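You operate a simulated robot arm through the tools that you are given. There is no shell and no other tool. Be economical: measure what you need, move in short steps, check, and stop when the job is done.

The job below is to be done with a simulated two-armed robot. You get a single attempt, and the scene is never put back.

## Task
Pick up the clean filter with blue grip with one hand, pass it to the other hand and put it on the bench area marked inspection. Take the dirty filter and put it on the bench area marked inspection. Take the square blue tin and put it on the bench area marked trays. Take the wire basket with black handle on the bench area marked sorting and put it away on the blue shelf under the wash bench. Put the steel nut with red collar on the white flat board. Put the clear jug with blue handle on the upper deck of the rail trolley away on the shelf under the short trials table. Any order will do. Set down upright: clean filter with blue grip, dirty filter, square blue tin, clear jug with blue handle.

The check looks at the end state, three seconds after you hand in, the way a careful person would. Anything else that was tipped, shoved, dropped, spilled or broken makes it a failure.

## Robot
Two 6-joint arms with two-finger parallel grippers on one trunk, on a base that drives. Base frame: it is fixed to the floor where the robot stands at the start and does not move with it; the origin is under the middle of the robot, x ahead of it, y to its left, z up; the surface under the hand at the start is at about z = 906. Lengths are in mm, angles in rad, forces in N, time in s.
The left shoulder is at the start at [-89, 177, 806], the right one opposite. With the tool pointing down near the work surface each hand reaches from about 100 to 680 mm from the robot's upright axis, wherever it stands, measured 20 degrees to its own side. Places, roughly: bench area marked inspection [3300, -300, 900]; bench area marked trays [4300, -300, 900]; blue shelf under the wash bench [4200, -2300, 300]; clean filter with blue grip [500, 0, 1000]; clear jug with blue handle [0, -2000, 1000]; dirty filter (7x7x12 cm) [2300, -400, 1000]; shelf under the short trials table [8200, 2100, 300]; square blue tin [2500, -500, 1000]; steel nut with red collar (4x4x3 cm) [2500, -2400, 900]; white flat board (27x16x2 cm) [5300, -500, 900]; wire basket with black handle (20x15x13 cm) [1800, -400, 900]. Payload 1.57 kg a hand.
The tool frame of a hand sits at the grasp point between the pads (the TCP): z along the fingers, y along the line on which they close. The tips reach 30 mm beyond it. The gripper opens to 80 mm. The fingers are 17 mm wide and 12 mm thick; the gripper's body (40 by 82 mm) begins 80 mm behind the TCP.
Orientation is that of the tool frame in the base frame, as a unit quaternion [w, x, y, z]. With the fingers straight down and closing along the base's y, the tool's x points along the base's -x, its y along +y and its z along -z.

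## Interface
- The arms move only by the tool drive_tool. It takes "left_rows", "right_rows" or both (then of equal length, played together; a hand with none holds still); each is one flat list of numbers, 6 for each row, row after row: the shift along the tool's x, y, z in units of 150 mm (1.0 is 150 mm), then the turn, a rotation vector about the tool's x, y, z in units of 90 degrees (1.0 is 90 degrees). In form: [dx, dy, dz, ax, ay, az, dx, dy, dz, ax, ay, az, ...]. A call has 1 to 8 rows; each row is the pose to reach, as a shift and turn from the pose commanded when the call began, along the tool's axes at that moment. "left_gripper" and "right_gripper" are, for a hand that has rows, the closure, from 0 (fully open) to 1 (shut), set as the call begins (left out, the last holds). A call with a number of a shift or a turn outside -1 to 1 is refused whole. A row lasts 0.2 s, in which the tool goes at most 50 mm and 0.15 rad; a call with a longer step from one row to the next is refused whole, and so is a gripper value outside its range. A pose out of reach is approached as far as the arm can. The call stops where the force on the tool passes 40 N (or 10 N more than at its start, if that is more) or the arm is blocked; 0.2 s more then pass. The fingers move at their own pace (about 72 mm/s each) and stop on an object; they squeeze with about 22 N. The grip force told is the motor's: it shows also when the fingers shut on nothing. Time passes only in rows, and 0.2 s behind the last, so rows that repeat a pose let the fingers close. The reply holds the time, the measured pose of the TCP, the force on the tool along the base axes, the opening and the grip force, in the units named above and with some noise, with the torque about the TCP (base axes, N m) and any sound that the robot's microphone picked up, and new pictures: "show" is both (left out), scene, wrist or none (wrist: the cameras of the hands that moved).
- Cameras (640 x 400 px; columns grow to the right, rows downward): "scene" is now at [35.1, -1.8, 1542.5]; the picture's right is [-0.02, -1.00, 0.00], its down [-0.66, 0.02, -0.75] and it looks along [0.75, -0.02, -0.66] (base axes); focal length 270 px, centre (320, 200). "left" rides on the left gripper at [72, 7, -122] in its tool frame; the picture's right is [-0.09, 1.00, 0.00], its down [-0.84, -0.08, -0.54] and it looks along [-0.54, -0.05, 0.84] (tool axes); focal length 238 px, centre (320, 200). "right" rides on the right gripper at [72, -7, -122] in its tool frame; the picture's right is [0.09, 1.00, 0.00], its down [-0.84, 0.08, -0.54] and it looks along [-0.54, 0.05, 0.84] (tool axes); focal length 238 px, centre (320, 200). There is no depth. A picture from a camera that has moved, and an enlarged one, comes with that camera's place and axes in the base frame and with its lens. The place of the scene camera against the robot may be out by one fixed shift of up to 12 mm in any direction.
- slide_trunk(by): slides the trunk up (or, below 0, down) by that many mm; the arms and the scene camera ride with it, the base frame stays. It gives what a move gives, with no picture.
- roll_base(legs): drives the robot by 1 to 6 legs, each [ahead, left, turn to the left] in mm, mm and rad, along the robot's own axes; the way and the turn of a leg run together, so that a leg with both is an arc; at most 1500 mm and 3.142 rad a leg. The arms and the cameras ride along, it lands a little off, and it stops where it bumps. It gives what a move gives, and a new picture of the scene camera.
- aim_head(pan, tilt): turns the head with the scene camera to pan (to the left, within 2.496 rad either way) and tilt (down, from -0.506 to 1.204), counted from straight ahead of the robot. It gives what a move gives, and a new picture of the scene camera.
- zoom(camera, box): a new picture of the part [left, top, right, bottom] of that camera's present view, enlarged. It takes no simulated time.
- job_done(): hands the job in; it is judged then, once.

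Work in short steps. Places have to be worked out from the pictures, the camera data and where the tool is seen: move nearer, look again, correct. Check each grasp and each placing, and mend what went wrong. You have 196 turns and 260 pictures in all, those below and enlarged ones among them. Open the grippers and draw the arms clear of the work before you hand the job in, unless the task says otherwise; then end with one line.

The tools are called after ">>>" as a command line: name --argument value ..., lists and objects as JSON in quotes. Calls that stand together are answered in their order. drive_tool: Moves the arms, as the interface text tells. Its arguments: {"type":"object","properties":{"left_rows":{"type":"array","items":{"type":"number"}},"left_gripper":{"type":"number"},"right_rows":{"type":"array","items":{"type":"number"}},"right_gripper":{"type":"number"},"show":{"type":"string","enum":["both","scene","wrist","none"]}},"required":[]} The other tools are called the same way: slide_trunk (by) slides the trunk up or down; roll_base (legs) drives the base; aim_head (pan, tilt) turns the head that bears the scene camera; zoom (camera, box) takes an enlarged picture of a part of a camera's view; job_done () hands the job in.

At the start:

```text
time_s: 0.0
left_tcp_pos: [438.3, 130.8, 1143.1]
left_ee_rot: [0.0, 0.001, 1.0, 0.0]
left_contact_force: [-0.4, -0.3, -0.9]
left_ft_torque: [-0.01, 0.04, 0.0]
left_finger_gap: 80.1
left_gripper_force: 0.2
right_tcp_pos: [425.1, -266.4, 1141.7]
right_ee_rot: [0.0, 0.0, 1.0, 0.001]
right_contact_force: [-0.1, -0.1, -0.3]
right_ft_torque: [0.0, -0.03, -0.01]
right_finger_gap: 80.1
right_gripper_force: 0.0
trunk travel left (down, up): [-250.0, 78.0]
robot x, y, heading: [-1.4, -2.0, 0.003]
head pan, tilt: [-0.023, 0.724]
```

scene: 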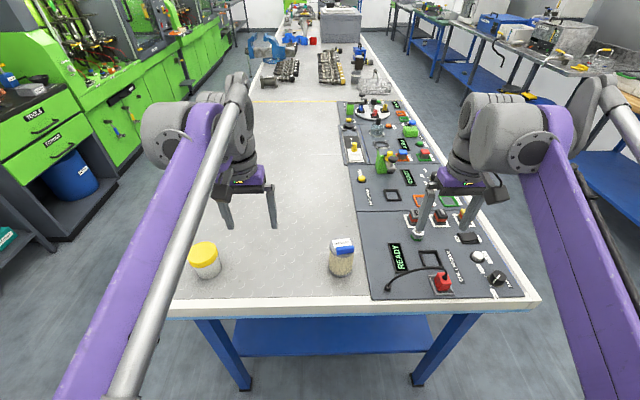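
right: 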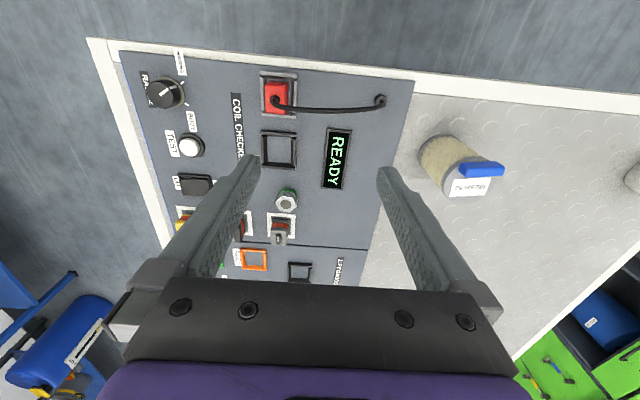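
left: 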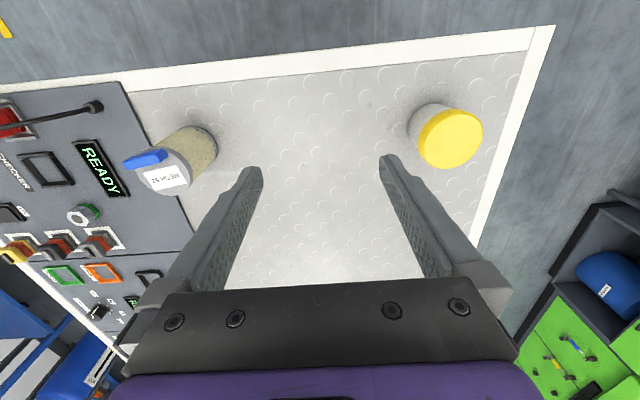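

I'll start by looking closely at the clean filter near (490,-70), and at the bench further on.

>>> zoom --camera "scene" --box '[280, 200, 400, 300]'

>>> zoom --camera "scene" --box '[220, 0, 480, 170]'

>>> zoom --camera "right" --box '[380, 100, 540, 220]'

```text
4.00 times, centred on (340, 250) of scene
camera zoom: at [35.1, -1.8, 1542.5], right [-0.02, -1.0, 0.0], down [-0.66, 0.02, -0.75], along [0.75, -0.02, -0.66], focal length 1082 px, centre (240, 0)
```

zoom: 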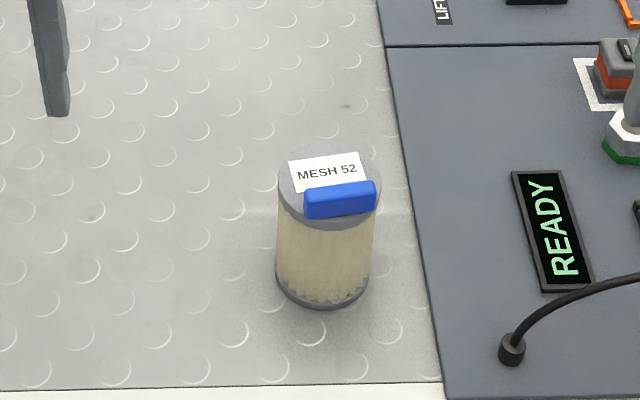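

```text
2.35 times, centred on (350, 85) of scene
camera zoom: at [35.1, -1.8, 1542.5], right [-0.02, -1.0, 0.0], down [-0.66, 0.02, -0.75], along [0.75, -0.02, -0.66], focal length 636 px, centre (249, 471)
```

zoom: 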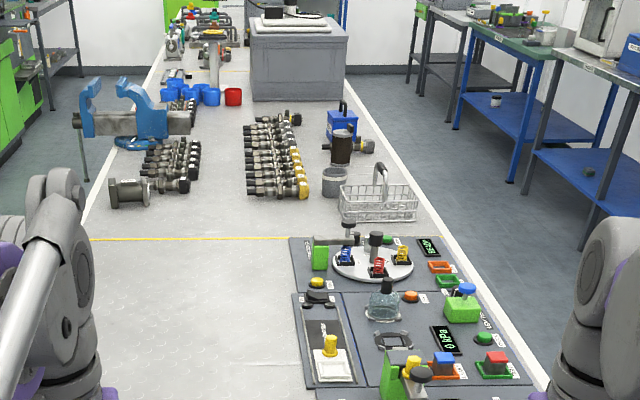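

```text
3.33 times, centred on (460, 160) of right
camera zoom: at [352.8, -271.8, 1264.5], right [-0.09, 1.0, 0.0], down [0.84, 0.08, 0.54], along [0.54, 0.05, -0.84], focal length 794 px, centre (-147, 333)
```

zoom: 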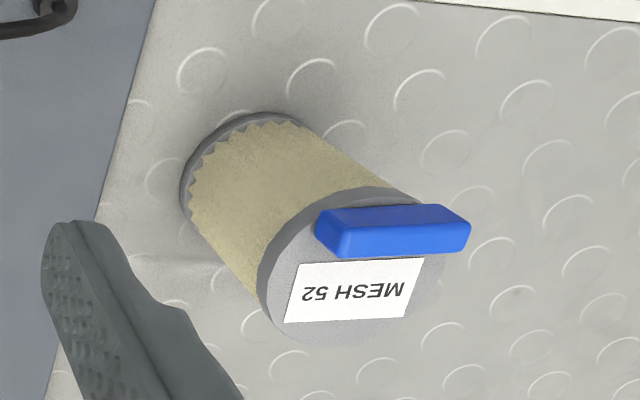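

The clean filter is about 66 mm wide and stands at about (478,-68), z 906 to 996, with a blue bar on top. I plan to pick it low from the left side with the left hand tilted, then pass it to the right hand from above.

>>> drive_tool --left_rows '[-0.0334, -0.0716, 0.1109, 0.04, 0.04, -0.069, -0.0668, -0.1432, 0.2218, 0.08, 0.08, -0.138, -0.1, -0.215, 0.3327, 0.12, 0.12, -0.207, -0.1336, -0.2864, 0.4436, 0.16, 0.16, -0.277, -0.167, -0.358, 0.5545, 0.2, 0.2, -0.346, -0.2004, -0.4296, 0.6654, 0.24, 0.24, -0.415, -0.2338, -0.5012, 0.7763, 0.279, 0.279, -0.484, -0.267, -0.573, 0.887, 0.319, 0.319, -0.554]' --left_gripper 0 --show "none"

>>> drive_tool --left_rows '[0, 0, 0, 0.04, 0.04, -0.069, 0, 0, 0, 0.08, 0.08, -0.138, 0, 0, 0, 0.12, 0.12, -0.207, 0, 0, 0, 0.16, 0.16, -0.277, 0, 0, 0, 0.2, 0.2, -0.346]'

```text
time_s: 1.8
left_tcp_pos: [480.0, 45.0, 1009.8]
left_ee_rot: [-0.238, -0.414, 0.846, -0.238]
left_contact_force: [-0.1, -0.2, -0.5]
left_ft_torque: [0.02, -0.01, 0.02]
left_finger_gap: 79.9
left_gripper_force: 0.1
right_tcp_pos: [426.2, -266.5, 1141.4]
right_ee_rot: [0.0, 0.0, 1.0, 0.0]
right_contact_force: [0.3, 0.5, -0.4]
right_ft_torque: [0.0, 0.04, 0.02]
right_finger_gap: 79.8
right_gripper_force: 0.0
trunk travel left (down, up): [-250.0, 78.0]
robot x, y, heading: [-2.8, 0.3, -0.002]
head pan, tilt: [-0.023, 0.724]
```

```text
time_s: 3.0
left_tcp_pos: [478.6, 45.8, 1009.5]
left_ee_rot: [0.354, 0.613, -0.611, 0.354]
left_contact_force: [0.6, -0.6, 0.0]
left_ft_torque: [0.03, 0.02, 0.0]
left_finger_gap: 80.0
left_gripper_force: 0.0
right_tcp_pos: [425.1, -266.6, 1141.5]
right_ee_rot: [0.0, 0.0, 1.0, 0.0]
right_contact_force: [-0.7, -0.6, 0.2]
right_ft_torque: [0.0, 0.02, 0.01]
right_finger_gap: 79.9
right_gripper_force: 0.0
trunk travel left (down, up): [-250.0, 78.0]
robot x, y, heading: [-1.3, 2.6, -0.002]
head pan, tilt: [-0.023, 0.724]
camera scene: at [34.8, -1.6, 1542.5], right [-0.02, -1.0, 0.0], down [-0.66, 0.02, -0.75], along [0.75, -0.02, -0.66], focal length 270 px, centre (320, 200)
camera left: at [473.4, 114.6, 1132.6], right [-1.0, 0.04, -0.08], down [0.08, 0.89, -0.45], along [0.05, -0.46, -0.89], focal length 238 px, centre (320, 200)
```

scene: 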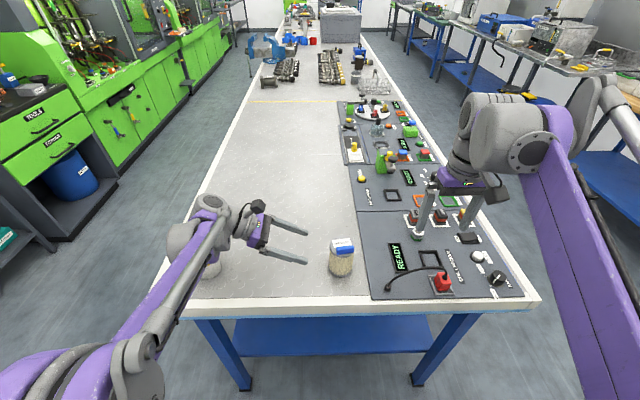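
left: 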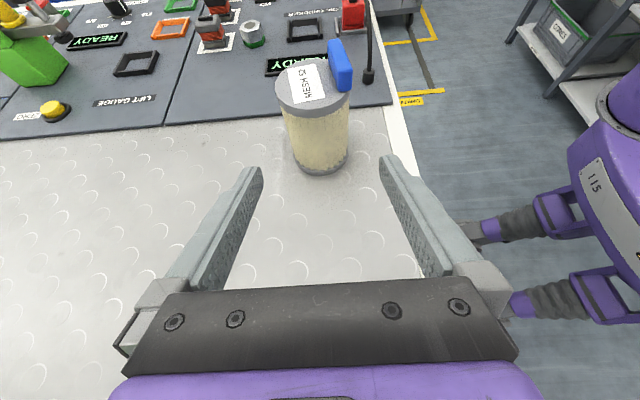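

The left hand is in position and the filter reads (480,-63). I advance along the tool axis until the fingers straddle the body.

>>> drive_tool --left_rows '[0, -0.01, 0.2, 0, 0, 0, 0, -0.01, 0.4, 0, 0, 0, -0.005, -0.01, 0.6, 0, 0, 0, -0.009, -0.01, 0.75, 0, 0, 0, -0.009, -0.01, 0.844, 0, 0, 0]' --show "wrist"

```text
time_s: 4.2
left_tcp_pos: [480.8, -63.5, 943.6]
left_ee_rot: [0.353, 0.613, -0.612, 0.354]
left_contact_force: [0.3, -1.2, -0.9]
left_ft_torque: [-0.01, 0.01, -0.01]
left_finger_gap: 80.2
left_gripper_force: 0.1
right_tcp_pos: [425.3, -265.7, 1140.9]
right_ee_rot: [0.0, 0.0, 1.0, 0.0]
right_contact_force: [0.2, 0.0, 0.7]
right_ft_torque: [-0.02, 0.01, -0.03]
right_finger_gap: 80.2
right_gripper_force: 0.1
trunk travel left (down, up): [-250.0, 78.0]
robot x, y, heading: [-1.0, 3.4, 0.002]
head pan, tilt: [-0.023, 0.724]
camera left: at [476.2, 5.4, 1067.4], right [-1.0, 0.04, -0.08], down [0.08, 0.89, -0.45], along [0.05, -0.46, -0.89], focal length 238 px, centre (320, 200)
```

left: 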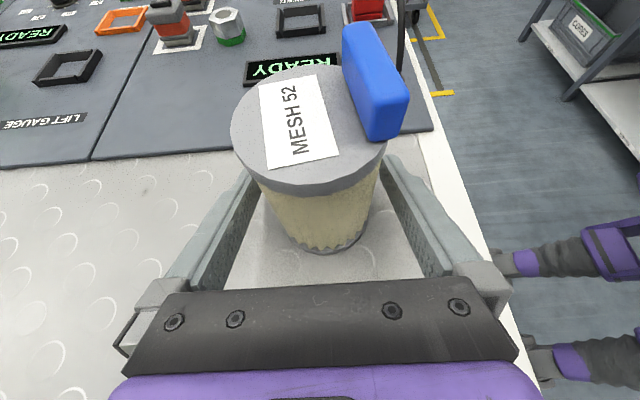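

The body is centred between the fingers, so I close on it.

>>> drive_tool --left_rows '[0, 0, 0, 0, 0, 0, 0, 0, 0, 0, 0, 0, 0, 0, 0, 0, 0, 0]' --left_gripper 1 --show "none"

```text
time_s: 5.0
left_tcp_pos: [481.3, -61.5, 944.5]
left_ee_rot: [0.353, 0.613, -0.612, 0.354]
left_contact_force: [-0.1, 0.5, -0.2]
left_ft_torque: [0.01, -0.03, 0.03]
left_finger_gap: 64.4
left_gripper_force: 22.4
right_tcp_pos: [425.1, -265.7, 1141.1]
right_ee_rot: [0.0, 0.0, 1.0, 0.0]
right_contact_force: [-0.4, 0.5, 0.1]
right_ft_torque: [0.01, 0.01, 0.01]
right_finger_gap: 80.1
right_gripper_force: 0.0
trunk travel left (down, up): [-250.0, 78.0]
robot x, y, heading: [-0.9, 2.6, -0.0]
head pan, tilt: [-0.023, 0.724]
```

Gap is 64 mm at 22 N, so the grip is firm. I lift the filter 100 mm while bringing the right hand towards a point above it, yawing it so its fingers close along x.

>>> drive_tool --left_rows '[0.0721, 0, -0.0416, 0, 0, 0, 0.1442, 0, -0.0833, 0, 0, 0, 0.2164, 0, -0.1249, 0, 0, 0, 0.2885, 0, -0.1665, 0, 0, 0, 0.3606, 0, -0.2081, 0, 0, 0, 0.4328, 0, -0.2498, 0, 0, 0, 0.505, 0, -0.2914, 0, 0, 0, 0.577, 0, -0.333, 0, 0, 0]' --right_rows '[-0.046, 0.117, -0.041, 0, 0, -0.094, -0.092, 0.233, -0.082, 0, 0, -0.188, -0.138, 0.35, -0.123, 0, 0, -0.282, -0.184, 0.467, -0.164, 0, 0, -0.376, -0.229, 0.583, -0.204, 0, 0, -0.47, -0.275, 0.7, -0.245, 0, 0, -0.564, -0.321, 0.816, -0.286, 0, 0, -0.658, -0.367, 0.933, -0.327, 0, 0, -0.752]' --right_gripper 0 --show "none"

>>> drive_tool --right_rows '[0, 0, 0, 0, 0, -0.09, 0, 0, 0, 0, 0, -0.18, 0, 0, 0, 0, 0, -0.248]'

```text
time_s: 6.8
left_tcp_pos: [481.6, -64.4, 1045.0]
left_ee_rot: [0.354, 0.613, -0.612, 0.354]
left_contact_force: [0.4, -0.4, -1.2]
left_ft_torque: [-0.05, 0.01, 0.0]
left_finger_gap: 64.0
left_gripper_force: 21.7
right_tcp_pos: [480.3, -124.6, 1191.7]
right_ee_rot: [0.0, -0.558, 0.83, 0.0]
right_contact_force: [-0.4, 1.1, -0.2]
right_ft_torque: [-0.05, -0.01, 0.03]
right_finger_gap: 80.0
right_gripper_force: 0.1
trunk travel left (down, up): [-250.0, 78.0]
robot x, y, heading: [-0.5, 4.1, -0.001]
head pan, tilt: [-0.023, 0.724]
```

```text
time_s: 7.6
left_tcp_pos: [481.4, -63.6, 1045.5]
left_ee_rot: [0.353, 0.613, -0.612, 0.353]
left_contact_force: [0.2, -0.2, -0.7]
left_ft_torque: [0.0, -0.02, 0.0]
left_finger_gap: 64.1
left_gripper_force: 22.0
right_tcp_pos: [480.3, -126.4, 1191.2]
right_ee_rot: [0.0, 0.708, -0.707, 0.0]
right_contact_force: [0.1, -0.4, -0.6]
right_ft_torque: [0.01, -0.02, -0.02]
right_finger_gap: 80.1
right_gripper_force: 0.0
trunk travel left (down, up): [-250.0, 78.0]
robot x, y, heading: [2.7, 1.3, -0.002]
head pan, tilt: [-0.023, 0.724]
camera scene: at [35.2, -1.8, 1542.5], right [-0.02, -1.0, 0.0], down [-0.66, 0.02, -0.75], along [0.75, -0.02, -0.66], focal length 270 px, centre (320, 200)
camera right: at [486.2, -197.2, 1313.7], right [-1.0, -0.09, 0.0], down [-0.08, 0.84, 0.54], along [-0.05, 0.54, -0.84], focal length 238 px, centre (320, 200)
```

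scene: 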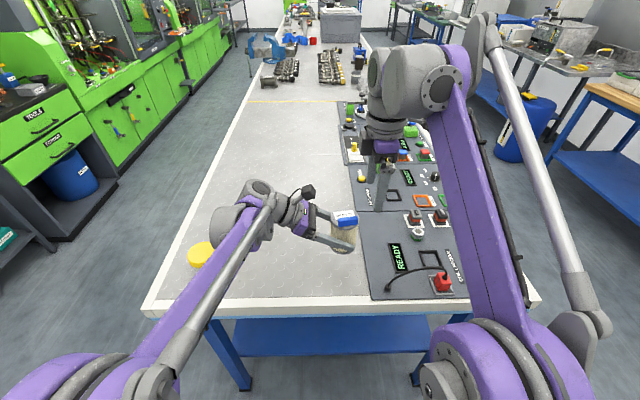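
right: 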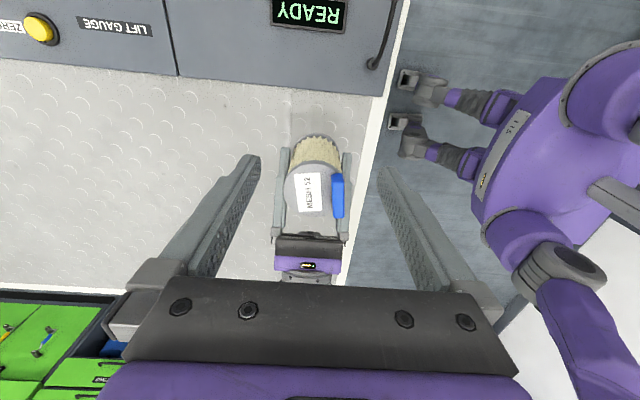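

The filter hangs level between the left fingers, its disc centre at about (480,-63,1097). I move the right hand over it and then down, so the tips reach about 27 mm below the rim.

>>> drive_tool --right_rows '[-0.21, 0, 0, 0, 0, 0, -0.415, 0, 0, 0, 0, 0, -0.415, 0, 0.2, 0, 0, 0, -0.415, 0, 0.4, 0, 0, 0, -0.415, 0, 0.52, 0, 0, 0, -0.415, 0, 0.6, 0, 0, 0]'

```text
time_s: 9.0
left_tcp_pos: [480.5, -63.7, 1044.3]
left_ee_rot: [0.353, 0.613, -0.612, 0.354]
left_contact_force: [-0.4, -1.1, -0.9]
left_ft_torque: [0.02, 0.0, 0.0]
left_finger_gap: 64.3
left_gripper_force: 21.6
right_tcp_pos: [480.2, -63.6, 1101.2]
right_ee_rot: [0.0, 0.707, -0.707, 0.001]
right_contact_force: [0.4, 0.2, -0.4]
right_ft_torque: [-0.02, 0.02, -0.01]
right_finger_gap: 79.9
right_gripper_force: 0.1
trunk travel left (down, up): [-250.0, 78.0]
robot x, y, heading: [-1.5, -0.2, -0.004]
head pan, tilt: [-0.023, 0.724]
camera scene: at [35.3, -1.8, 1542.5], right [-0.02, -1.0, 0.0], down [-0.66, 0.02, -0.75], along [0.75, -0.02, -0.66], focal length 270 px, centre (320, 200)
camera right: at [486.2, -134.9, 1224.0], right [-1.0, -0.09, 0.0], down [-0.08, 0.84, 0.54], along [-0.05, 0.54, -0.84], focal length 238 px, centre (320, 200)
```

scene: 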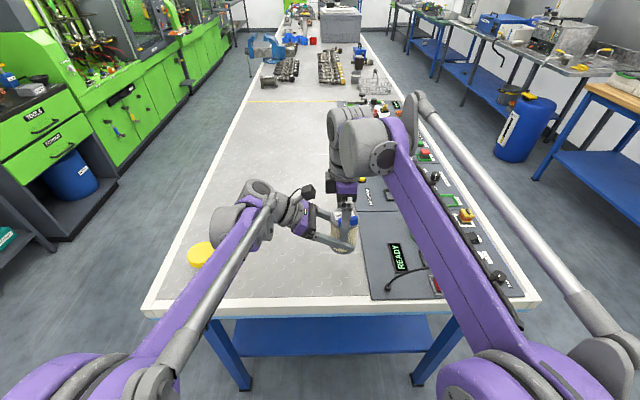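
right: 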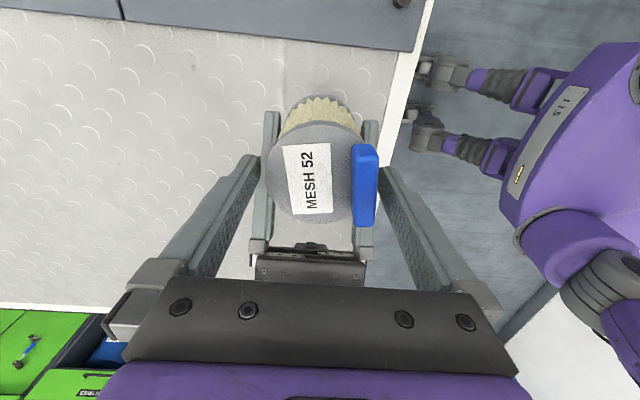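

The fingers straddle the filter top, so I close the right hand while the left still holds.

>>> drive_tool --right_rows '[0, 0, 0, 0, 0, 0, 0, 0, 0, 0, 0, 0, 0, 0, 0, 0, 0, 0]' --right_gripper 1 --show "wrist"

```text
time_s: 9.8
left_tcp_pos: [481.6, -63.8, 1046.2]
left_ee_rot: [0.353, 0.613, -0.612, 0.355]
left_contact_force: [-2.3, 1.6, 0.8]
left_ft_torque: [0.02, 0.45, -0.28]
left_finger_gap: 63.9
left_gripper_force: 22.0
right_tcp_pos: [481.1, -63.5, 1101.8]
right_ee_rot: [-0.001, 0.707, -0.707, 0.0]
right_contact_force: [3.3, -2.4, -2.5]
right_ft_torque: [-0.06, -0.58, 0.3]
right_finger_gap: 64.3
right_gripper_force: 21.9
trunk travel left (down, up): [-250.0, 78.0]
robot x, y, heading: [0.4, -3.6, -0.001]
head pan, tilt: [-0.023, 0.724]
camera right: at [486.3, -135.0, 1224.1], right [-1.0, -0.09, 0.0], down [-0.08, 0.84, 0.54], along [-0.05, 0.54, -0.84], focal length 238 px, centre (320, 200)
```

right: 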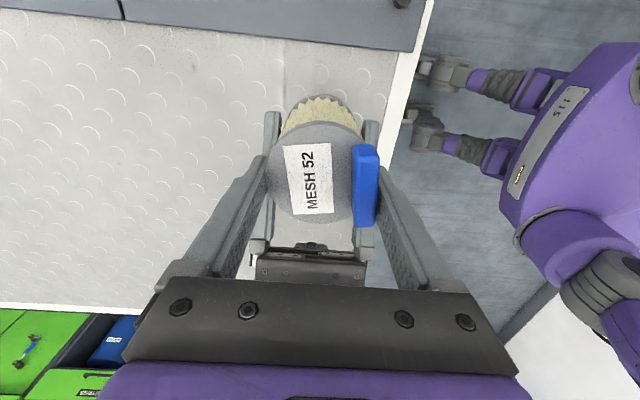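

The right hand grips at 64 mm. I open the left hand, let the fingers clear, then draw it back along its axis.

>>> drive_tool --left_rows '[0, 0, 0, 0, 0, 0, 0, 0, 0, 0, 0, 0, 0, 0, -0.2, 0, 0, 0, 0, 0, -0.45, 0, 0, 0, 0, 0, -0.7, 0, 0, 0, 0, 0, -0.9, 0, 0, 0]' --left_gripper 0

```text
time_s: 11.2
left_tcp_pos: [480.3, 53.9, 1110.7]
left_ee_rot: [0.353, 0.613, -0.612, 0.354]
left_contact_force: [-0.2, -0.5, 0.1]
left_ft_torque: [0.0, 0.02, -0.02]
left_finger_gap: 80.0
left_gripper_force: 0.1
right_tcp_pos: [480.5, -64.8, 1101.1]
right_ee_rot: [0.0, -0.706, 0.708, -0.001]
right_contact_force: [0.2, 0.5, -0.2]
right_ft_torque: [0.01, 0.02, -0.01]
right_finger_gap: 64.3
right_gripper_force: 22.0
trunk travel left (down, up): [-250.0, 78.0]
robot x, y, heading: [-5.1, 0.6, 0.001]
head pan, tilt: [-0.023, 0.724]
camera scene: at [35.1, -1.3, 1542.5], right [-0.02, -1.0, 0.0], down [-0.66, 0.02, -0.75], along [0.75, -0.02, -0.66], focal length 270 px, centre (320, 200)
camera left: at [474.9, 124.0, 1234.6], right [-1.0, 0.04, -0.08], down [0.08, 0.89, -0.45], along [0.05, -0.46, -0.89], focal length 238 px, centre (320, 200)
```

scene: 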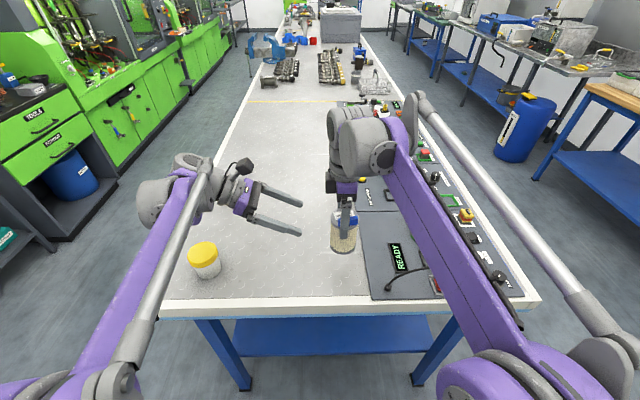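
left: 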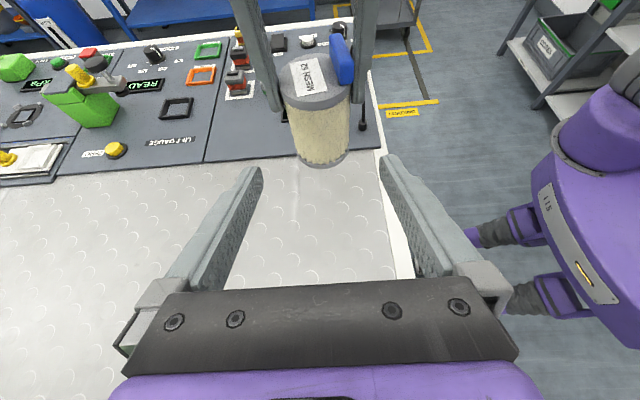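

Handover done: the right hand alone holds the filter, and it hangs level. I draw both hands in for driving and return the left to straight down.

>>> drive_tool --left_rows '[-0.024, 0.119, -0.107, -0.04, -0.04, 0.069, -0.048, 0.238, -0.215, -0.08, -0.08, 0.138, -0.071, 0.356, -0.322, -0.12, -0.12, 0.207, -0.095, 0.475, -0.43, -0.16, -0.16, 0.277, -0.119, 0.594, -0.537, -0.2, -0.2, 0.346, -0.143, 0.713, -0.645, -0.24, -0.24, 0.415, -0.166, 0.831, -0.752, -0.279, -0.279, 0.484, -0.19, 0.95, -0.86, -0.319, -0.319, 0.554]' --right_rows '[0.105, 0.125, -0.058, 0, 0, 0, 0.21, 0.25, -0.115, 0, 0, 0, 0.315, 0.375, -0.173, 0, 0, 0, 0.42, 0.5, -0.23, 0, 0, 0, 0.525, 0.625, -0.288, 0, 0, 0, 0.63, 0.75, -0.345, 0, 0, 0, 0.735, 0.875, -0.403, 0, 0, 0, 0.84, 1.0, -0.46, 0, 0, 0]' --show "none"

>>> drive_tool --left_rows '[0, 0, 0, -0.04, -0.04, 0.069, 0, 0, 0, -0.08, -0.08, 0.138, 0, 0, 0, -0.12, -0.12, 0.207, 0, 0, 0, -0.16, -0.16, 0.277, 0, 0, 0, -0.2, -0.2, 0.346]' --show "none"

>>> aim_head --pan -1.0 --tilt 0.5

>>> aim_head --pan -1.8 --tilt 0.5

```text
time_s: 13.0
left_tcp_pos: [335.9, 179.6, 1151.3]
left_ee_rot: [-0.152, -0.266, 0.939, -0.154]
left_contact_force: [-0.4, 0.3, -1.2]
left_ft_torque: [-0.01, -0.02, 0.02]
left_finger_gap: 79.9
left_gripper_force: 0.1
right_tcp_pos: [329.9, -188.9, 1170.5]
right_ee_rot: [0.0, -0.707, 0.707, -0.001]
right_contact_force: [-0.6, 0.5, -0.8]
right_ft_torque: [0.03, 0.03, -0.02]
right_finger_gap: 64.5
right_gripper_force: 22.4
trunk travel left (down, up): [-250.0, 78.0]
robot x, y, heading: [0.3, 1.3, 0.0]
head pan, tilt: [-0.023, 0.724]
```

```text
time_s: 14.2
left_tcp_pos: [336.8, 179.1, 1151.0]
left_ee_rot: [0.002, 0.001, 1.0, 0.0]
left_contact_force: [-0.8, 0.3, 1.0]
left_ft_torque: [-0.01, 0.04, 0.02]
left_finger_gap: 80.0
left_gripper_force: 0.0
right_tcp_pos: [330.9, -188.2, 1170.9]
right_ee_rot: [0.0, 0.707, -0.707, 0.0]
right_contact_force: [0.4, -0.3, -0.6]
right_ft_torque: [0.02, 0.02, 0.01]
right_finger_gap: 64.5
right_gripper_force: 22.2
trunk travel left (down, up): [-250.0, 78.0]
robot x, y, heading: [-0.3, -0.3, 0.003]
head pan, tilt: [-0.023, 0.724]
```

```text
time_s: 15.4
left_tcp_pos: [338.0, 178.0, 1152.3]
left_ee_rot: [0.0, -0.001, 1.0, 0.0]
left_contact_force: [0.3, 0.3, -0.3]
left_ft_torque: [-0.02, -0.02, 0.01]
left_finger_gap: 79.7
left_gripper_force: 0.1
right_tcp_pos: [330.5, -188.1, 1169.8]
right_ee_rot: [0.0, -0.707, 0.707, 0.0]
right_contact_force: [-0.2, -0.3, -2.1]
right_ft_torque: [0.01, -0.03, -0.01]
right_finger_gap: 64.4
right_gripper_force: 22.5
trunk travel left (down, up): [-250.0, 78.0]
robot x, y, heading: [-2.6, -0.1, -0.001]
head pan, tilt: [-1.0, 0.499]
camera scene: at [0.4, -76.4, 1562.2], right [-0.84, -0.54, 0.0], down [-0.26, 0.4, -0.88], along [0.47, -0.74, -0.48], focal length 270 px, centre (320, 200)
```

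scene: 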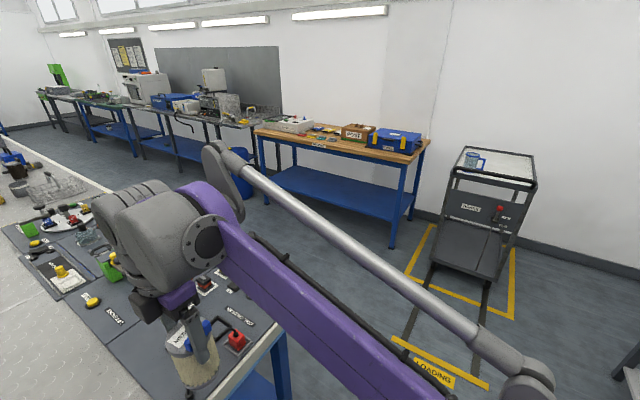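

```text
time_s: 16.6
left_tcp_pos: [337.6, 178.6, 1150.9]
left_ee_rot: [0.002, -0.001, 1.0, 0.0]
left_contact_force: [-0.3, 0.1, -0.3]
left_ft_torque: [0.02, -0.01, -0.02]
left_finger_gap: 80.1
left_gripper_force: 0.1
right_tcp_pos: [330.1, -188.9, 1171.5]
right_ee_rot: [-0.001, -0.707, 0.707, 0.0]
right_contact_force: [-0.2, 0.4, -1.7]
right_ft_torque: [0.0, 0.01, 0.04]
right_finger_gap: 64.4
right_gripper_force: 21.4
trunk travel left (down, up): [-250.0, 78.0]
robot x, y, heading: [-0.4, -0.2, -0.0]
head pan, tilt: [-1.799, 0.499]
camera scene: at [-69.4, -88.5, 1562.2], right [-0.97, 0.23, 0.0], down [0.11, 0.47, -0.88], along [-0.2, -0.86, -0.48], focal length 270 px, centre (320, 200)
```

scene: 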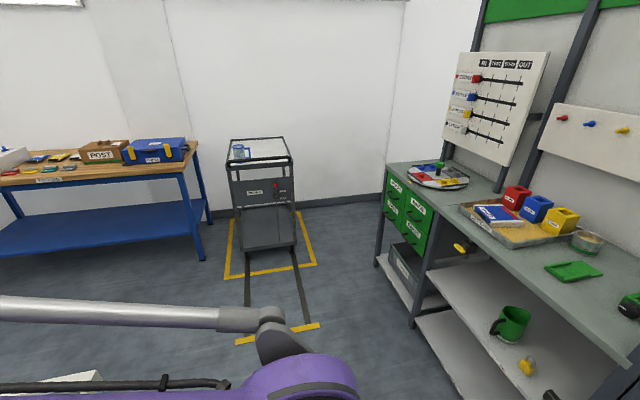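

The aisle to the right is wide: the bench edge is near y=-550 and the tables start near y=-2100. I strafe out, turn to face the bench (+y), and slide along to the inspection area.

>>> aim_head --pan 0 --tilt 0.7

>>> roll_base --legs '[[0, -950, 0], [0, 0, 1.571], [0, -1500, 0]]'

>>> roll_base --legs '[[0, -750, 0]]'

>>> roll_base --legs '[[0, -1050, 0]]'

```text
time_s: 18.4
left_tcp_pos: [337.1, 177.8, 1151.8]
left_ee_rot: [0.001, -0.001, 1.0, 0.0]
left_contact_force: [0.6, -0.2, -0.7]
left_ft_torque: [-0.02, 0.0, 0.02]
left_finger_gap: 79.8
left_gripper_force: 0.1
right_tcp_pos: [330.0, -188.0, 1170.3]
right_ee_rot: [0.0, 0.707, -0.707, 0.0]
right_contact_force: [0.7, -1.0, -1.4]
right_ft_torque: [0.0, 0.05, 0.02]
right_finger_gap: 64.1
right_gripper_force: 21.6
trunk travel left (down, up): [-250.0, 78.0]
robot x, y, heading: [1.7, 0.4, 0.0]
head pan, tilt: [0.0, 0.7]
camera scene: at [36.1, 0.1, 1544.5], right [0.0, -1.0, 0.0], down [-0.64, 0.0, -0.76], along [0.76, 0.0, -0.64], focal length 270 px, centre (320, 200)
```

scene: 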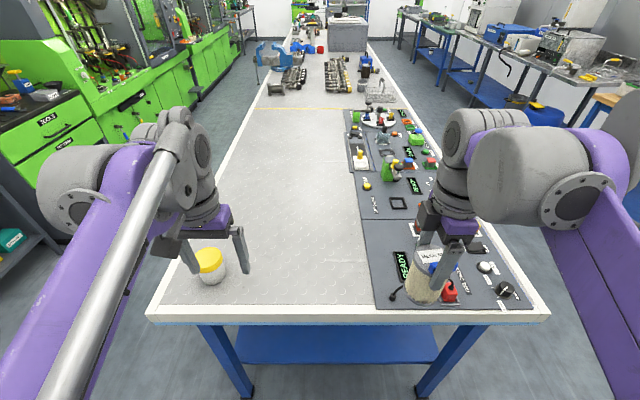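

```text
time_s: 43.2
left_tcp_pos: [1291.3, -627.0, 1150.8]
left_ee_rot: [0.001, -0.696, 0.718, 0.002]
left_contact_force: [0.1, -0.1, 0.7]
left_ft_torque: [-0.02, -0.01, -0.01]
left_finger_gap: 80.0
left_gripper_force: 0.0
right_tcp_pos: [1658.3, -647.6, 1172.8]
right_ee_rot: [0.0, 1.0, -0.017, 0.0]
right_contact_force: [0.0, 0.4, -1.3]
right_ft_torque: [-0.02, 0.0, 0.0]
right_finger_gap: 64.3
right_gripper_force: 22.2
trunk travel left (down, up): [-250.0, 78.0]
robot x, y, heading: [1458.3, -971.6, 1.536]
head pan, tilt: [0.0, 0.7]
camera scene: at [1451.6, -926.4, 1544.5], right [1.0, -0.03, 0.0], down [-0.02, -0.64, -0.76], along [0.03, 0.76, -0.64], focal length 270 px, centre (320, 200)
```

scene: 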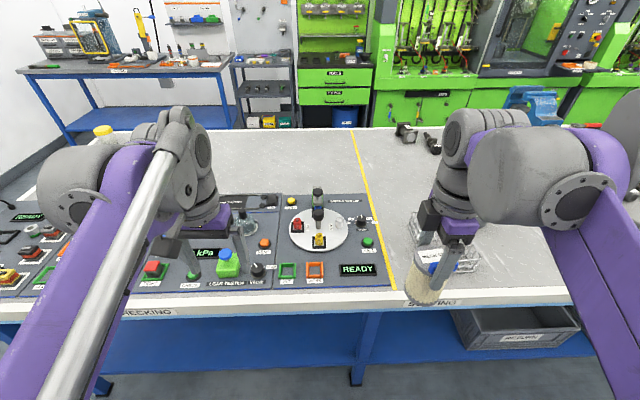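

```text
time_s: 50.2
left_tcp_pos: [2038.4, -653.5, 1152.6]
left_ee_rot: [0.001, -0.695, 0.719, 0.0]
left_contact_force: [0.6, 0.1, 1.0]
left_ft_torque: [-0.03, 0.02, -0.02]
left_finger_gap: 79.9
left_gripper_force: 0.1
right_tcp_pos: [2404.7, -674.1, 1170.7]
right_ee_rot: [0.0, 1.0, -0.018, 0.0]
right_contact_force: [-0.9, -0.2, -2.2]
right_ft_torque: [0.0, 0.04, -0.04]
right_finger_gap: 64.3
right_gripper_force: 21.7
trunk travel left (down, up): [-250.0, 78.0]
robot x, y, heading: [2206.7, -998.7, 1.535]
head pan, tilt: [0.0, 0.7]
camera scene: at [2198.0, -952.6, 1544.5], right [1.0, -0.04, 0.0], down [-0.02, -0.64, -0.76], along [0.03, 0.76, -0.64], focal length 270 px, centre (320, 200)
```

scene: 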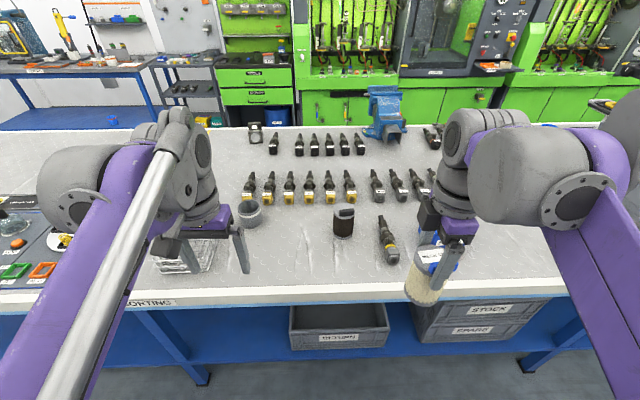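

```text
time_s: 59.8
left_tcp_pos: [3103.0, -696.8, 1151.8]
left_ee_rot: [0.001, -0.69, 0.724, 0.001]
left_contact_force: [-0.2, -0.4, -0.6]
left_ft_torque: [0.02, 0.0, 0.02]
left_finger_gap: 80.2
left_gripper_force: 0.2
right_tcp_pos: [3469.0, -719.9, 1171.5]
right_ee_rot: [0.0, 1.0, -0.024, 0.0]
right_contact_force: [-0.5, 0.2, -0.2]
right_ft_torque: [0.0, -0.01, 0.04]
right_finger_gap: 64.3
right_gripper_force: 22.0
trunk travel left (down, up): [-250.0, 78.0]
robot x, y, heading: [3263.0, -1040.9, 1.526]
head pan, tilt: [0.0, 0.7]
camera scene: at [3258.3, -996.9, 1544.5], right [1.0, -0.05, 0.0], down [-0.03, -0.64, -0.76], along [0.04, 0.76, -0.64], focal length 270 px, centre (320, 200)
```

scene: 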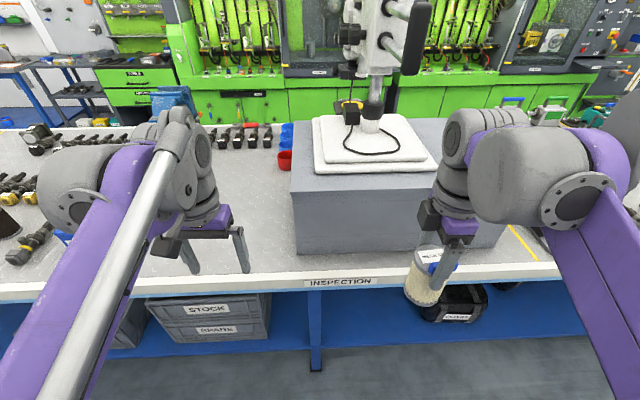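

The inspection label is ahead with a big grey plate on the area. I look around for its boundary lines and free surface.

>>> aim_head --pan 0.5 --tilt 0.8

>>> aim_head --pan -0.6 --tilt 0.6

```text
time_s: 60.7
left_tcp_pos: [3102.1, -695.8, 1151.4]
left_ee_rot: [0.001, -0.69, 0.724, 0.001]
left_contact_force: [0.9, -0.3, 0.4]
left_ft_torque: [0.01, -0.01, -0.01]
left_finger_gap: 80.2
left_gripper_force: 0.1
right_tcp_pos: [3468.4, -720.4, 1171.4]
right_ee_rot: [0.0, 1.0, -0.023, 0.0]
right_contact_force: [0.1, 0.5, -1.2]
right_ft_torque: [0.01, 0.0, 0.02]
right_finger_gap: 64.6
right_gripper_force: 21.9
trunk travel left (down, up): [-250.0, 78.0]
robot x, y, heading: [3265.4, -1042.8, 1.523]
head pan, tilt: [0.499, 0.799]
camera scene: at [3219.1, -1009.1, 1536.3], right [0.9, 0.44, 0.0], down [0.31, -0.65, -0.7], along [-0.3, 0.63, -0.72], focal length 270 px, centre (320, 200)
```

scene: 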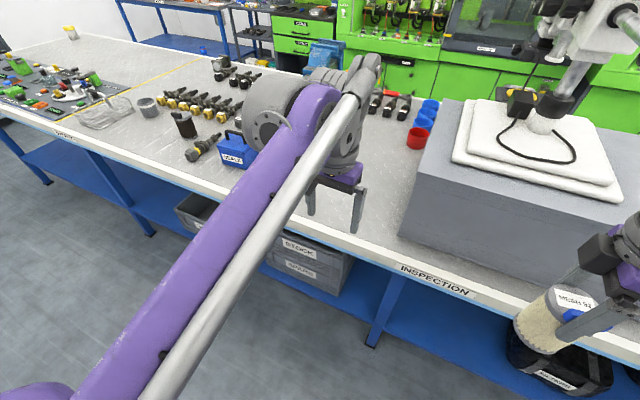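

```text
time_s: 62.0
left_tcp_pos: [3101.9, -695.6, 1152.6]
left_ee_rot: [0.0, -0.69, 0.724, 0.001]
left_contact_force: [0.1, -0.6, 0.5]
left_ft_torque: [0.02, 0.02, 0.03]
left_finger_gap: 80.3
left_gripper_force: 0.1
right_tcp_pos: [3468.7, -720.2, 1171.0]
right_ee_rot: [0.001, 1.0, -0.024, 0.0]
right_contact_force: [0.3, 0.4, -1.1]
right_ft_torque: [0.0, -0.05, -0.01]
right_finger_gap: 64.1
right_gripper_force: 21.7
trunk travel left (down, up): [-250.0, 78.0]
robot x, y, heading: [3267.0, -1040.7, 1.527]
head pan, tilt: [-0.6, 0.6]
camera scene: at [3307.6, -1011.2, 1553.1], right [0.8, -0.6, 0.0], down [-0.34, -0.45, -0.82], along [0.5, 0.66, -0.57], focal length 270 px, centre (320, 200)
```

scene: 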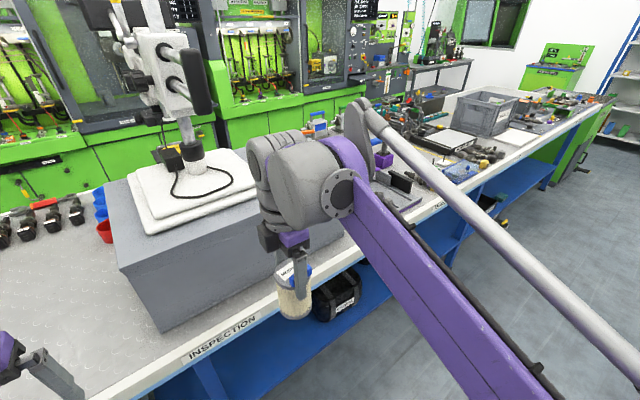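

A yellow line at about x=3934 closes the inspection area on the right, and there seems to be free surface between it and the plate. I straighten up, move closer and shift right to look.

>>> aim_head --pan -0.1 --tilt 0.8

>>> roll_base --legs '[[0, 0, 0.045], [90, -400, 0]]'

```text
time_s: 63.0
left_tcp_pos: [3101.8, -696.9, 1151.7]
left_ee_rot: [0.0, -0.69, 0.724, 0.001]
left_contact_force: [0.0, -0.1, 0.0]
left_ft_torque: [-0.03, -0.05, 0.01]
left_finger_gap: 79.8
left_gripper_force: 0.1
right_tcp_pos: [3468.1, -720.5, 1170.7]
right_ee_rot: [0.0, 1.0, -0.023, 0.001]
right_contact_force: [-0.4, -0.6, -0.7]
right_ft_torque: [0.01, 0.04, 0.03]
right_finger_gap: 64.1
right_gripper_force: 21.8
trunk travel left (down, up): [-250.0, 78.0]
robot x, y, heading: [3264.4, -1041.1, 1.525]
head pan, tilt: [-0.099, 0.799]
camera scene: at [3266.1, -1002.0, 1536.3], right [0.99, -0.15, 0.0], down [-0.11, -0.71, -0.7], along [0.1, 0.69, -0.72], focal length 270 px, centre (320, 200)
```

scene: 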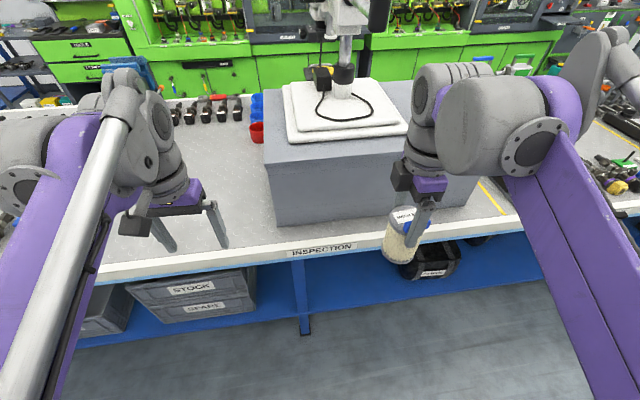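

```text
time_s: 67.4
left_tcp_pos: [3489.1, -615.0, 1152.1]
left_ee_rot: [-0.001, 0.707, -0.707, -0.001]
left_contact_force: [-0.2, -1.0, -0.5]
left_ft_torque: [-0.02, -0.01, 0.02]
left_finger_gap: 80.0
left_gripper_force: 0.0
right_tcp_pos: [3855.0, -621.2, 1170.9]
right_ee_rot: [0.0, 1.0, 0.0, 0.0]
right_contact_force: [-0.7, 0.1, -2.0]
right_ft_torque: [0.01, 0.02, 0.01]
right_finger_gap: 64.3
right_gripper_force: 22.5
trunk travel left (down, up): [-250.0, 78.0]
robot x, y, heading: [3664.8, -951.9, 1.574]
head pan, tilt: [-0.099, 0.799]
camera scene: at [3666.4, -911.9, 1536.3], right [1.0, -0.1, 0.0], down [-0.07, -0.71, -0.7], along [0.07, 0.69, -0.72], focal length 270 px, centre (320, 200)
```

scene: 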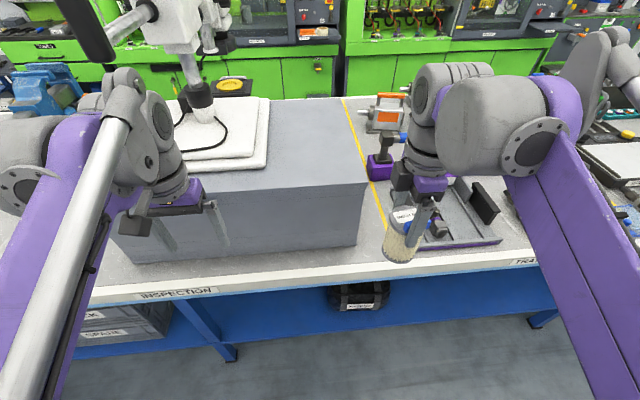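

Only about 100 mm is free between plate and line here, so the open surface left of the plate is better. I go back left and look for the other border there.

>>> roll_base --legs '[[0, 660, 0]]'

>>> aim_head --pan 0.5 --tilt 0.7

```text
time_s: 73.7
left_tcp_pos: [2825.8, -612.6, 1152.5]
left_ee_rot: [0.001, -0.706, 0.708, 0.001]
left_contact_force: [1.0, -0.6, 0.2]
left_ft_torque: [-0.03, 0.03, 0.03]
left_finger_gap: 80.1
left_gripper_force: 0.0
right_tcp_pos: [3192.6, -620.3, 1170.8]
right_ee_rot: [0.0, 1.0, -0.003, 0.0]
right_contact_force: [0.2, 0.2, -1.4]
right_ft_torque: [-0.01, -0.01, -0.01]
right_finger_gap: 64.2
right_gripper_force: 21.5
trunk travel left (down, up): [-250.0, 78.0]
robot x, y, heading: [3004.8, -951.0, 1.569]
head pan, tilt: [-0.099, 0.799]
camera scene: at [3002.6, -910.5, 1536.3], right [0.99, -0.1, 0.0], down [-0.07, -0.71, -0.7], along [0.07, 0.69, -0.72], focal length 270 px, centre (320, 200)
```

scene: 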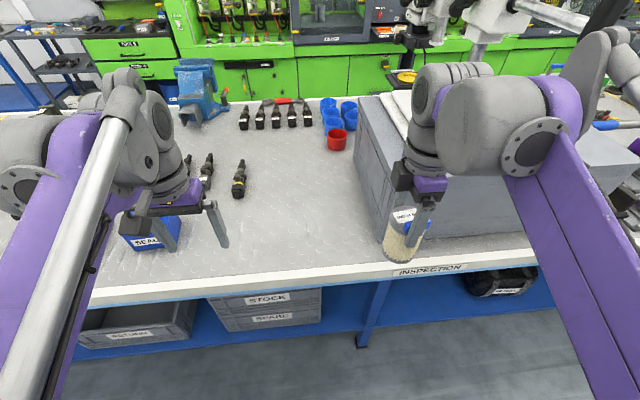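

```text
time_s: 74.7
left_tcp_pos: [2824.9, -612.5, 1151.4]
left_ee_rot: [0.002, -0.706, 0.709, 0.001]
left_contact_force: [-0.2, -0.2, -0.4]
left_ft_torque: [-0.04, -0.02, -0.01]
left_finger_gap: 80.0
left_gripper_force: 0.0
right_tcp_pos: [3192.4, -621.7, 1170.8]
right_ee_rot: [0.0, 1.0, -0.003, -0.001]
right_contact_force: [-0.7, 0.2, -0.3]
right_ft_torque: [-0.02, 0.04, 0.02]
right_finger_gap: 64.4
right_gripper_force: 21.6
trunk travel left (down, up): [-250.0, 78.0]
robot x, y, heading: [3003.7, -953.0, 1.562]
head pan, tilt: [0.499, 0.7]
camera scene: at [2954.0, -915.9, 1544.5], right [0.88, 0.47, 0.0], down [0.31, -0.57, -0.76], along [-0.36, 0.67, -0.64], focal length 270 px, centre (320, 200)
```

scene: 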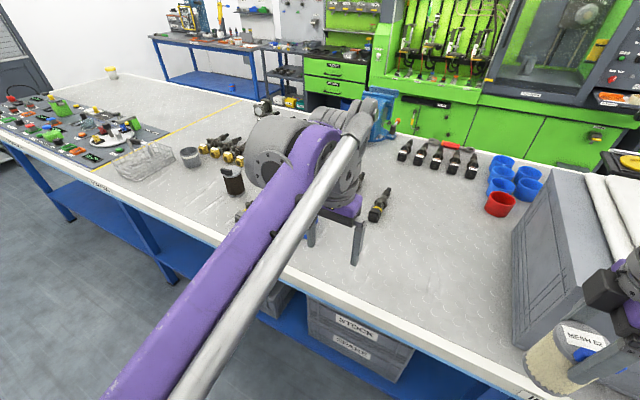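

There is no line between sorting and inspection, so I keep close to the plate under the inspection label. I'll put the clean filter at about (3095,-390), moving out high first.

>>> drive_tool --right_rows '[-0.08, -0.15, 0, 0, 0, 0, -0.16, -0.35, 0, 0, 0, 0, -0.24, -0.55, 0, 0, 0, 0, -0.32, -0.75, 0, 0, 0, 0, -0.4, -0.9, 0, 0, 0, 0, -0.5, -1.0, 0, 0, 0, 0, -0.64, -1.0, 0, 0, 0, 0]' --show "none"

>>> drive_tool --right_rows '[0, -0.2, 0, 0, 0, 0, 0, -0.4, 0, 0, 0, 0, 0, -0.53, 0.2, 0, 0, 0, 0, -0.53, 0.5, 0, 0, 0, 0, -0.53, 0.8, 0, 0, 0]'

>>> aim_head --pan 0.0 --tilt 0.8

```text
time_s: 76.3
left_tcp_pos: [2825.5, -613.1, 1150.8]
left_ee_rot: [0.0, -0.706, 0.709, 0.0]
left_contact_force: [-1.5, 0.5, 0.8]
left_ft_torque: [0.03, -0.01, -0.02]
left_finger_gap: 79.9
left_gripper_force: 0.1
right_tcp_pos: [3096.2, -470.4, 1172.7]
right_ee_rot: [-0.002, 1.0, -0.003, 0.001]
right_contact_force: [0.2, 0.0, -1.1]
right_ft_torque: [0.0, -0.02, 0.03]
right_finger_gap: 64.5
right_gripper_force: 21.3
trunk travel left (down, up): [-250.0, 78.0]
robot x, y, heading: [3004.4, -954.8, 1.566]
head pan, tilt: [0.499, 0.7]
```

```text
time_s: 77.5
left_tcp_pos: [2825.3, -612.9, 1151.1]
left_ee_rot: [0.001, -0.706, 0.708, 0.0]
left_contact_force: [-0.2, -0.2, 1.1]
left_ft_torque: [0.02, -0.03, 0.0]
left_finger_gap: 79.9
left_gripper_force: 0.1
right_tcp_pos: [3097.3, -389.1, 1050.7]
right_ee_rot: [0.001, 1.0, -0.002, 0.0]
right_contact_force: [-0.2, -1.2, -0.8]
right_ft_torque: [0.0, 0.0, 0.01]
right_finger_gap: 64.3
right_gripper_force: 21.7
right hand out of reach, approached as far as the arm can: row 2, 3
trunk travel left (down, up): [-250.0, 78.0]
robot x, y, heading: [3005.5, -948.8, 1.57]
head pan, tilt: [0.499, 0.7]
camera scene: at [2954.2, -916.0, 1544.5], right [0.88, 0.47, 0.0], down [0.31, -0.57, -0.77], along [-0.36, 0.67, -0.64], focal length 270 px, centre (320, 200)
camera right: at [3168.7, -382.5, 1173.8], right [0.09, -1.0, 0.0], down [-0.84, -0.07, 0.54], along [-0.54, -0.05, -0.84], focal length 238 px, centre (320, 200)
```

scene: 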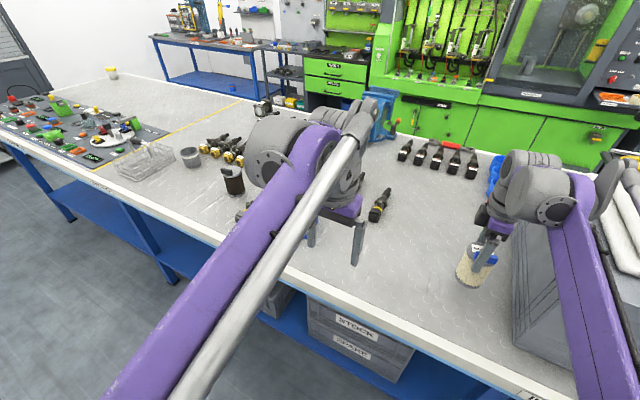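
right: 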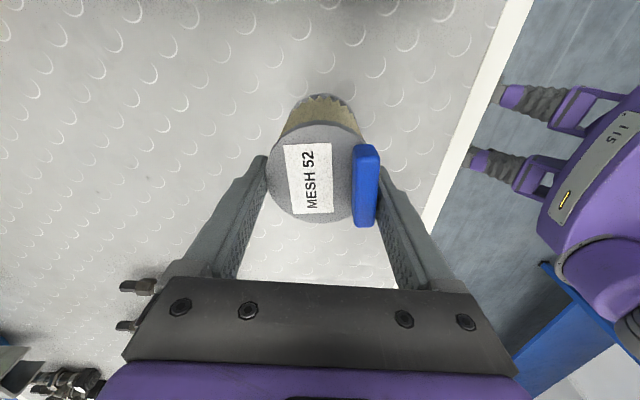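

```text
time_s: 78.4
left_tcp_pos: [2826.0, -612.6, 1152.5]
left_ee_rot: [0.001, -0.706, 0.708, 0.001]
left_contact_force: [0.4, -0.3, -0.1]
left_ft_torque: [0.01, 0.04, -0.02]
left_finger_gap: 79.7
left_gripper_force: 0.1
right_tcp_pos: [3097.3, -390.3, 1051.9]
right_ee_rot: [0.0, 1.0, -0.003, 0.0]
right_contact_force: [-0.3, 0.4, -1.3]
right_ft_torque: [0.03, -0.01, 0.0]
right_finger_gap: 64.3
right_gripper_force: 22.2
trunk travel left (down, up): [-250.0, 78.0]
robot x, y, heading: [3003.2, -952.8, 1.566]
head pan, tilt: [0.0, 0.799]
camera scene: at [2994.6, -910.0, 1536.3], right [1.0, 0.0, 0.0], down [0.0, -0.72, -0.7], along [0.0, 0.7, -0.72], focal length 270 px, centre (320, 200)
```

scene: 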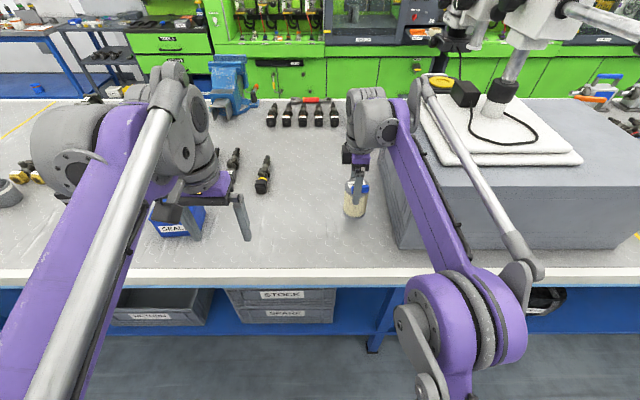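

Clear surface below. I lower in fine steps to contact at about z=1000.

>>> drive_tool --right_rows '[0, 0, 0.2, 0, 0, 0, 0, 0, 0.28, 0, 0, 0, 0, 0, 0.31, 0, 0, 0, 0, 0, 0.33, 0, 0, 0, 0, 0, 0.345, 0, 0, 0]' --show "wrist"

```text
time_s: 79.6
left_tcp_pos: [2825.1, -613.3, 1152.2]
left_ee_rot: [0.001, -0.706, 0.708, 0.001]
left_contact_force: [-0.4, 0.2, 0.0]
left_ft_torque: [0.01, -0.01, -0.01]
left_finger_gap: 79.9
left_gripper_force: 0.0
right_tcp_pos: [3097.0, -390.3, 1000.4]
right_ee_rot: [-0.001, 1.0, -0.002, 0.0]
right_contact_force: [-0.1, 2.6, 10.1]
right_ft_torque: [0.46, 0.19, -0.01]
right_finger_gap: 64.2
right_gripper_force: 21.6
trunk travel left (down, up): [-250.0, 78.0]
robot x, y, heading: [3003.4, -949.9, 1.563]
head pan, tilt: [0.0, 0.799]
camera right: at [3168.9, -383.2, 1123.5], right [0.09, -1.0, 0.0], down [-0.84, -0.07, 0.54], along [-0.54, -0.05, -0.84], focal length 238 px, centre (320, 200)
```

right: 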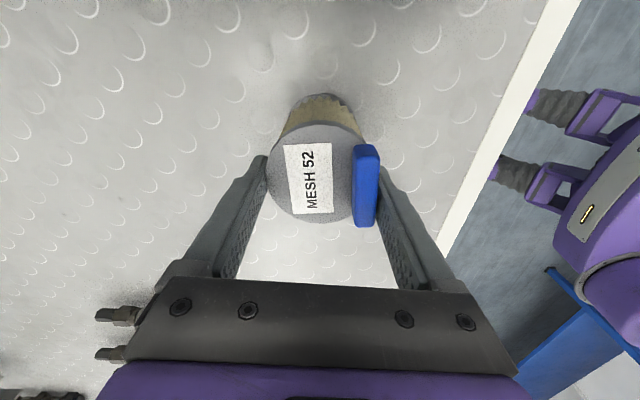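

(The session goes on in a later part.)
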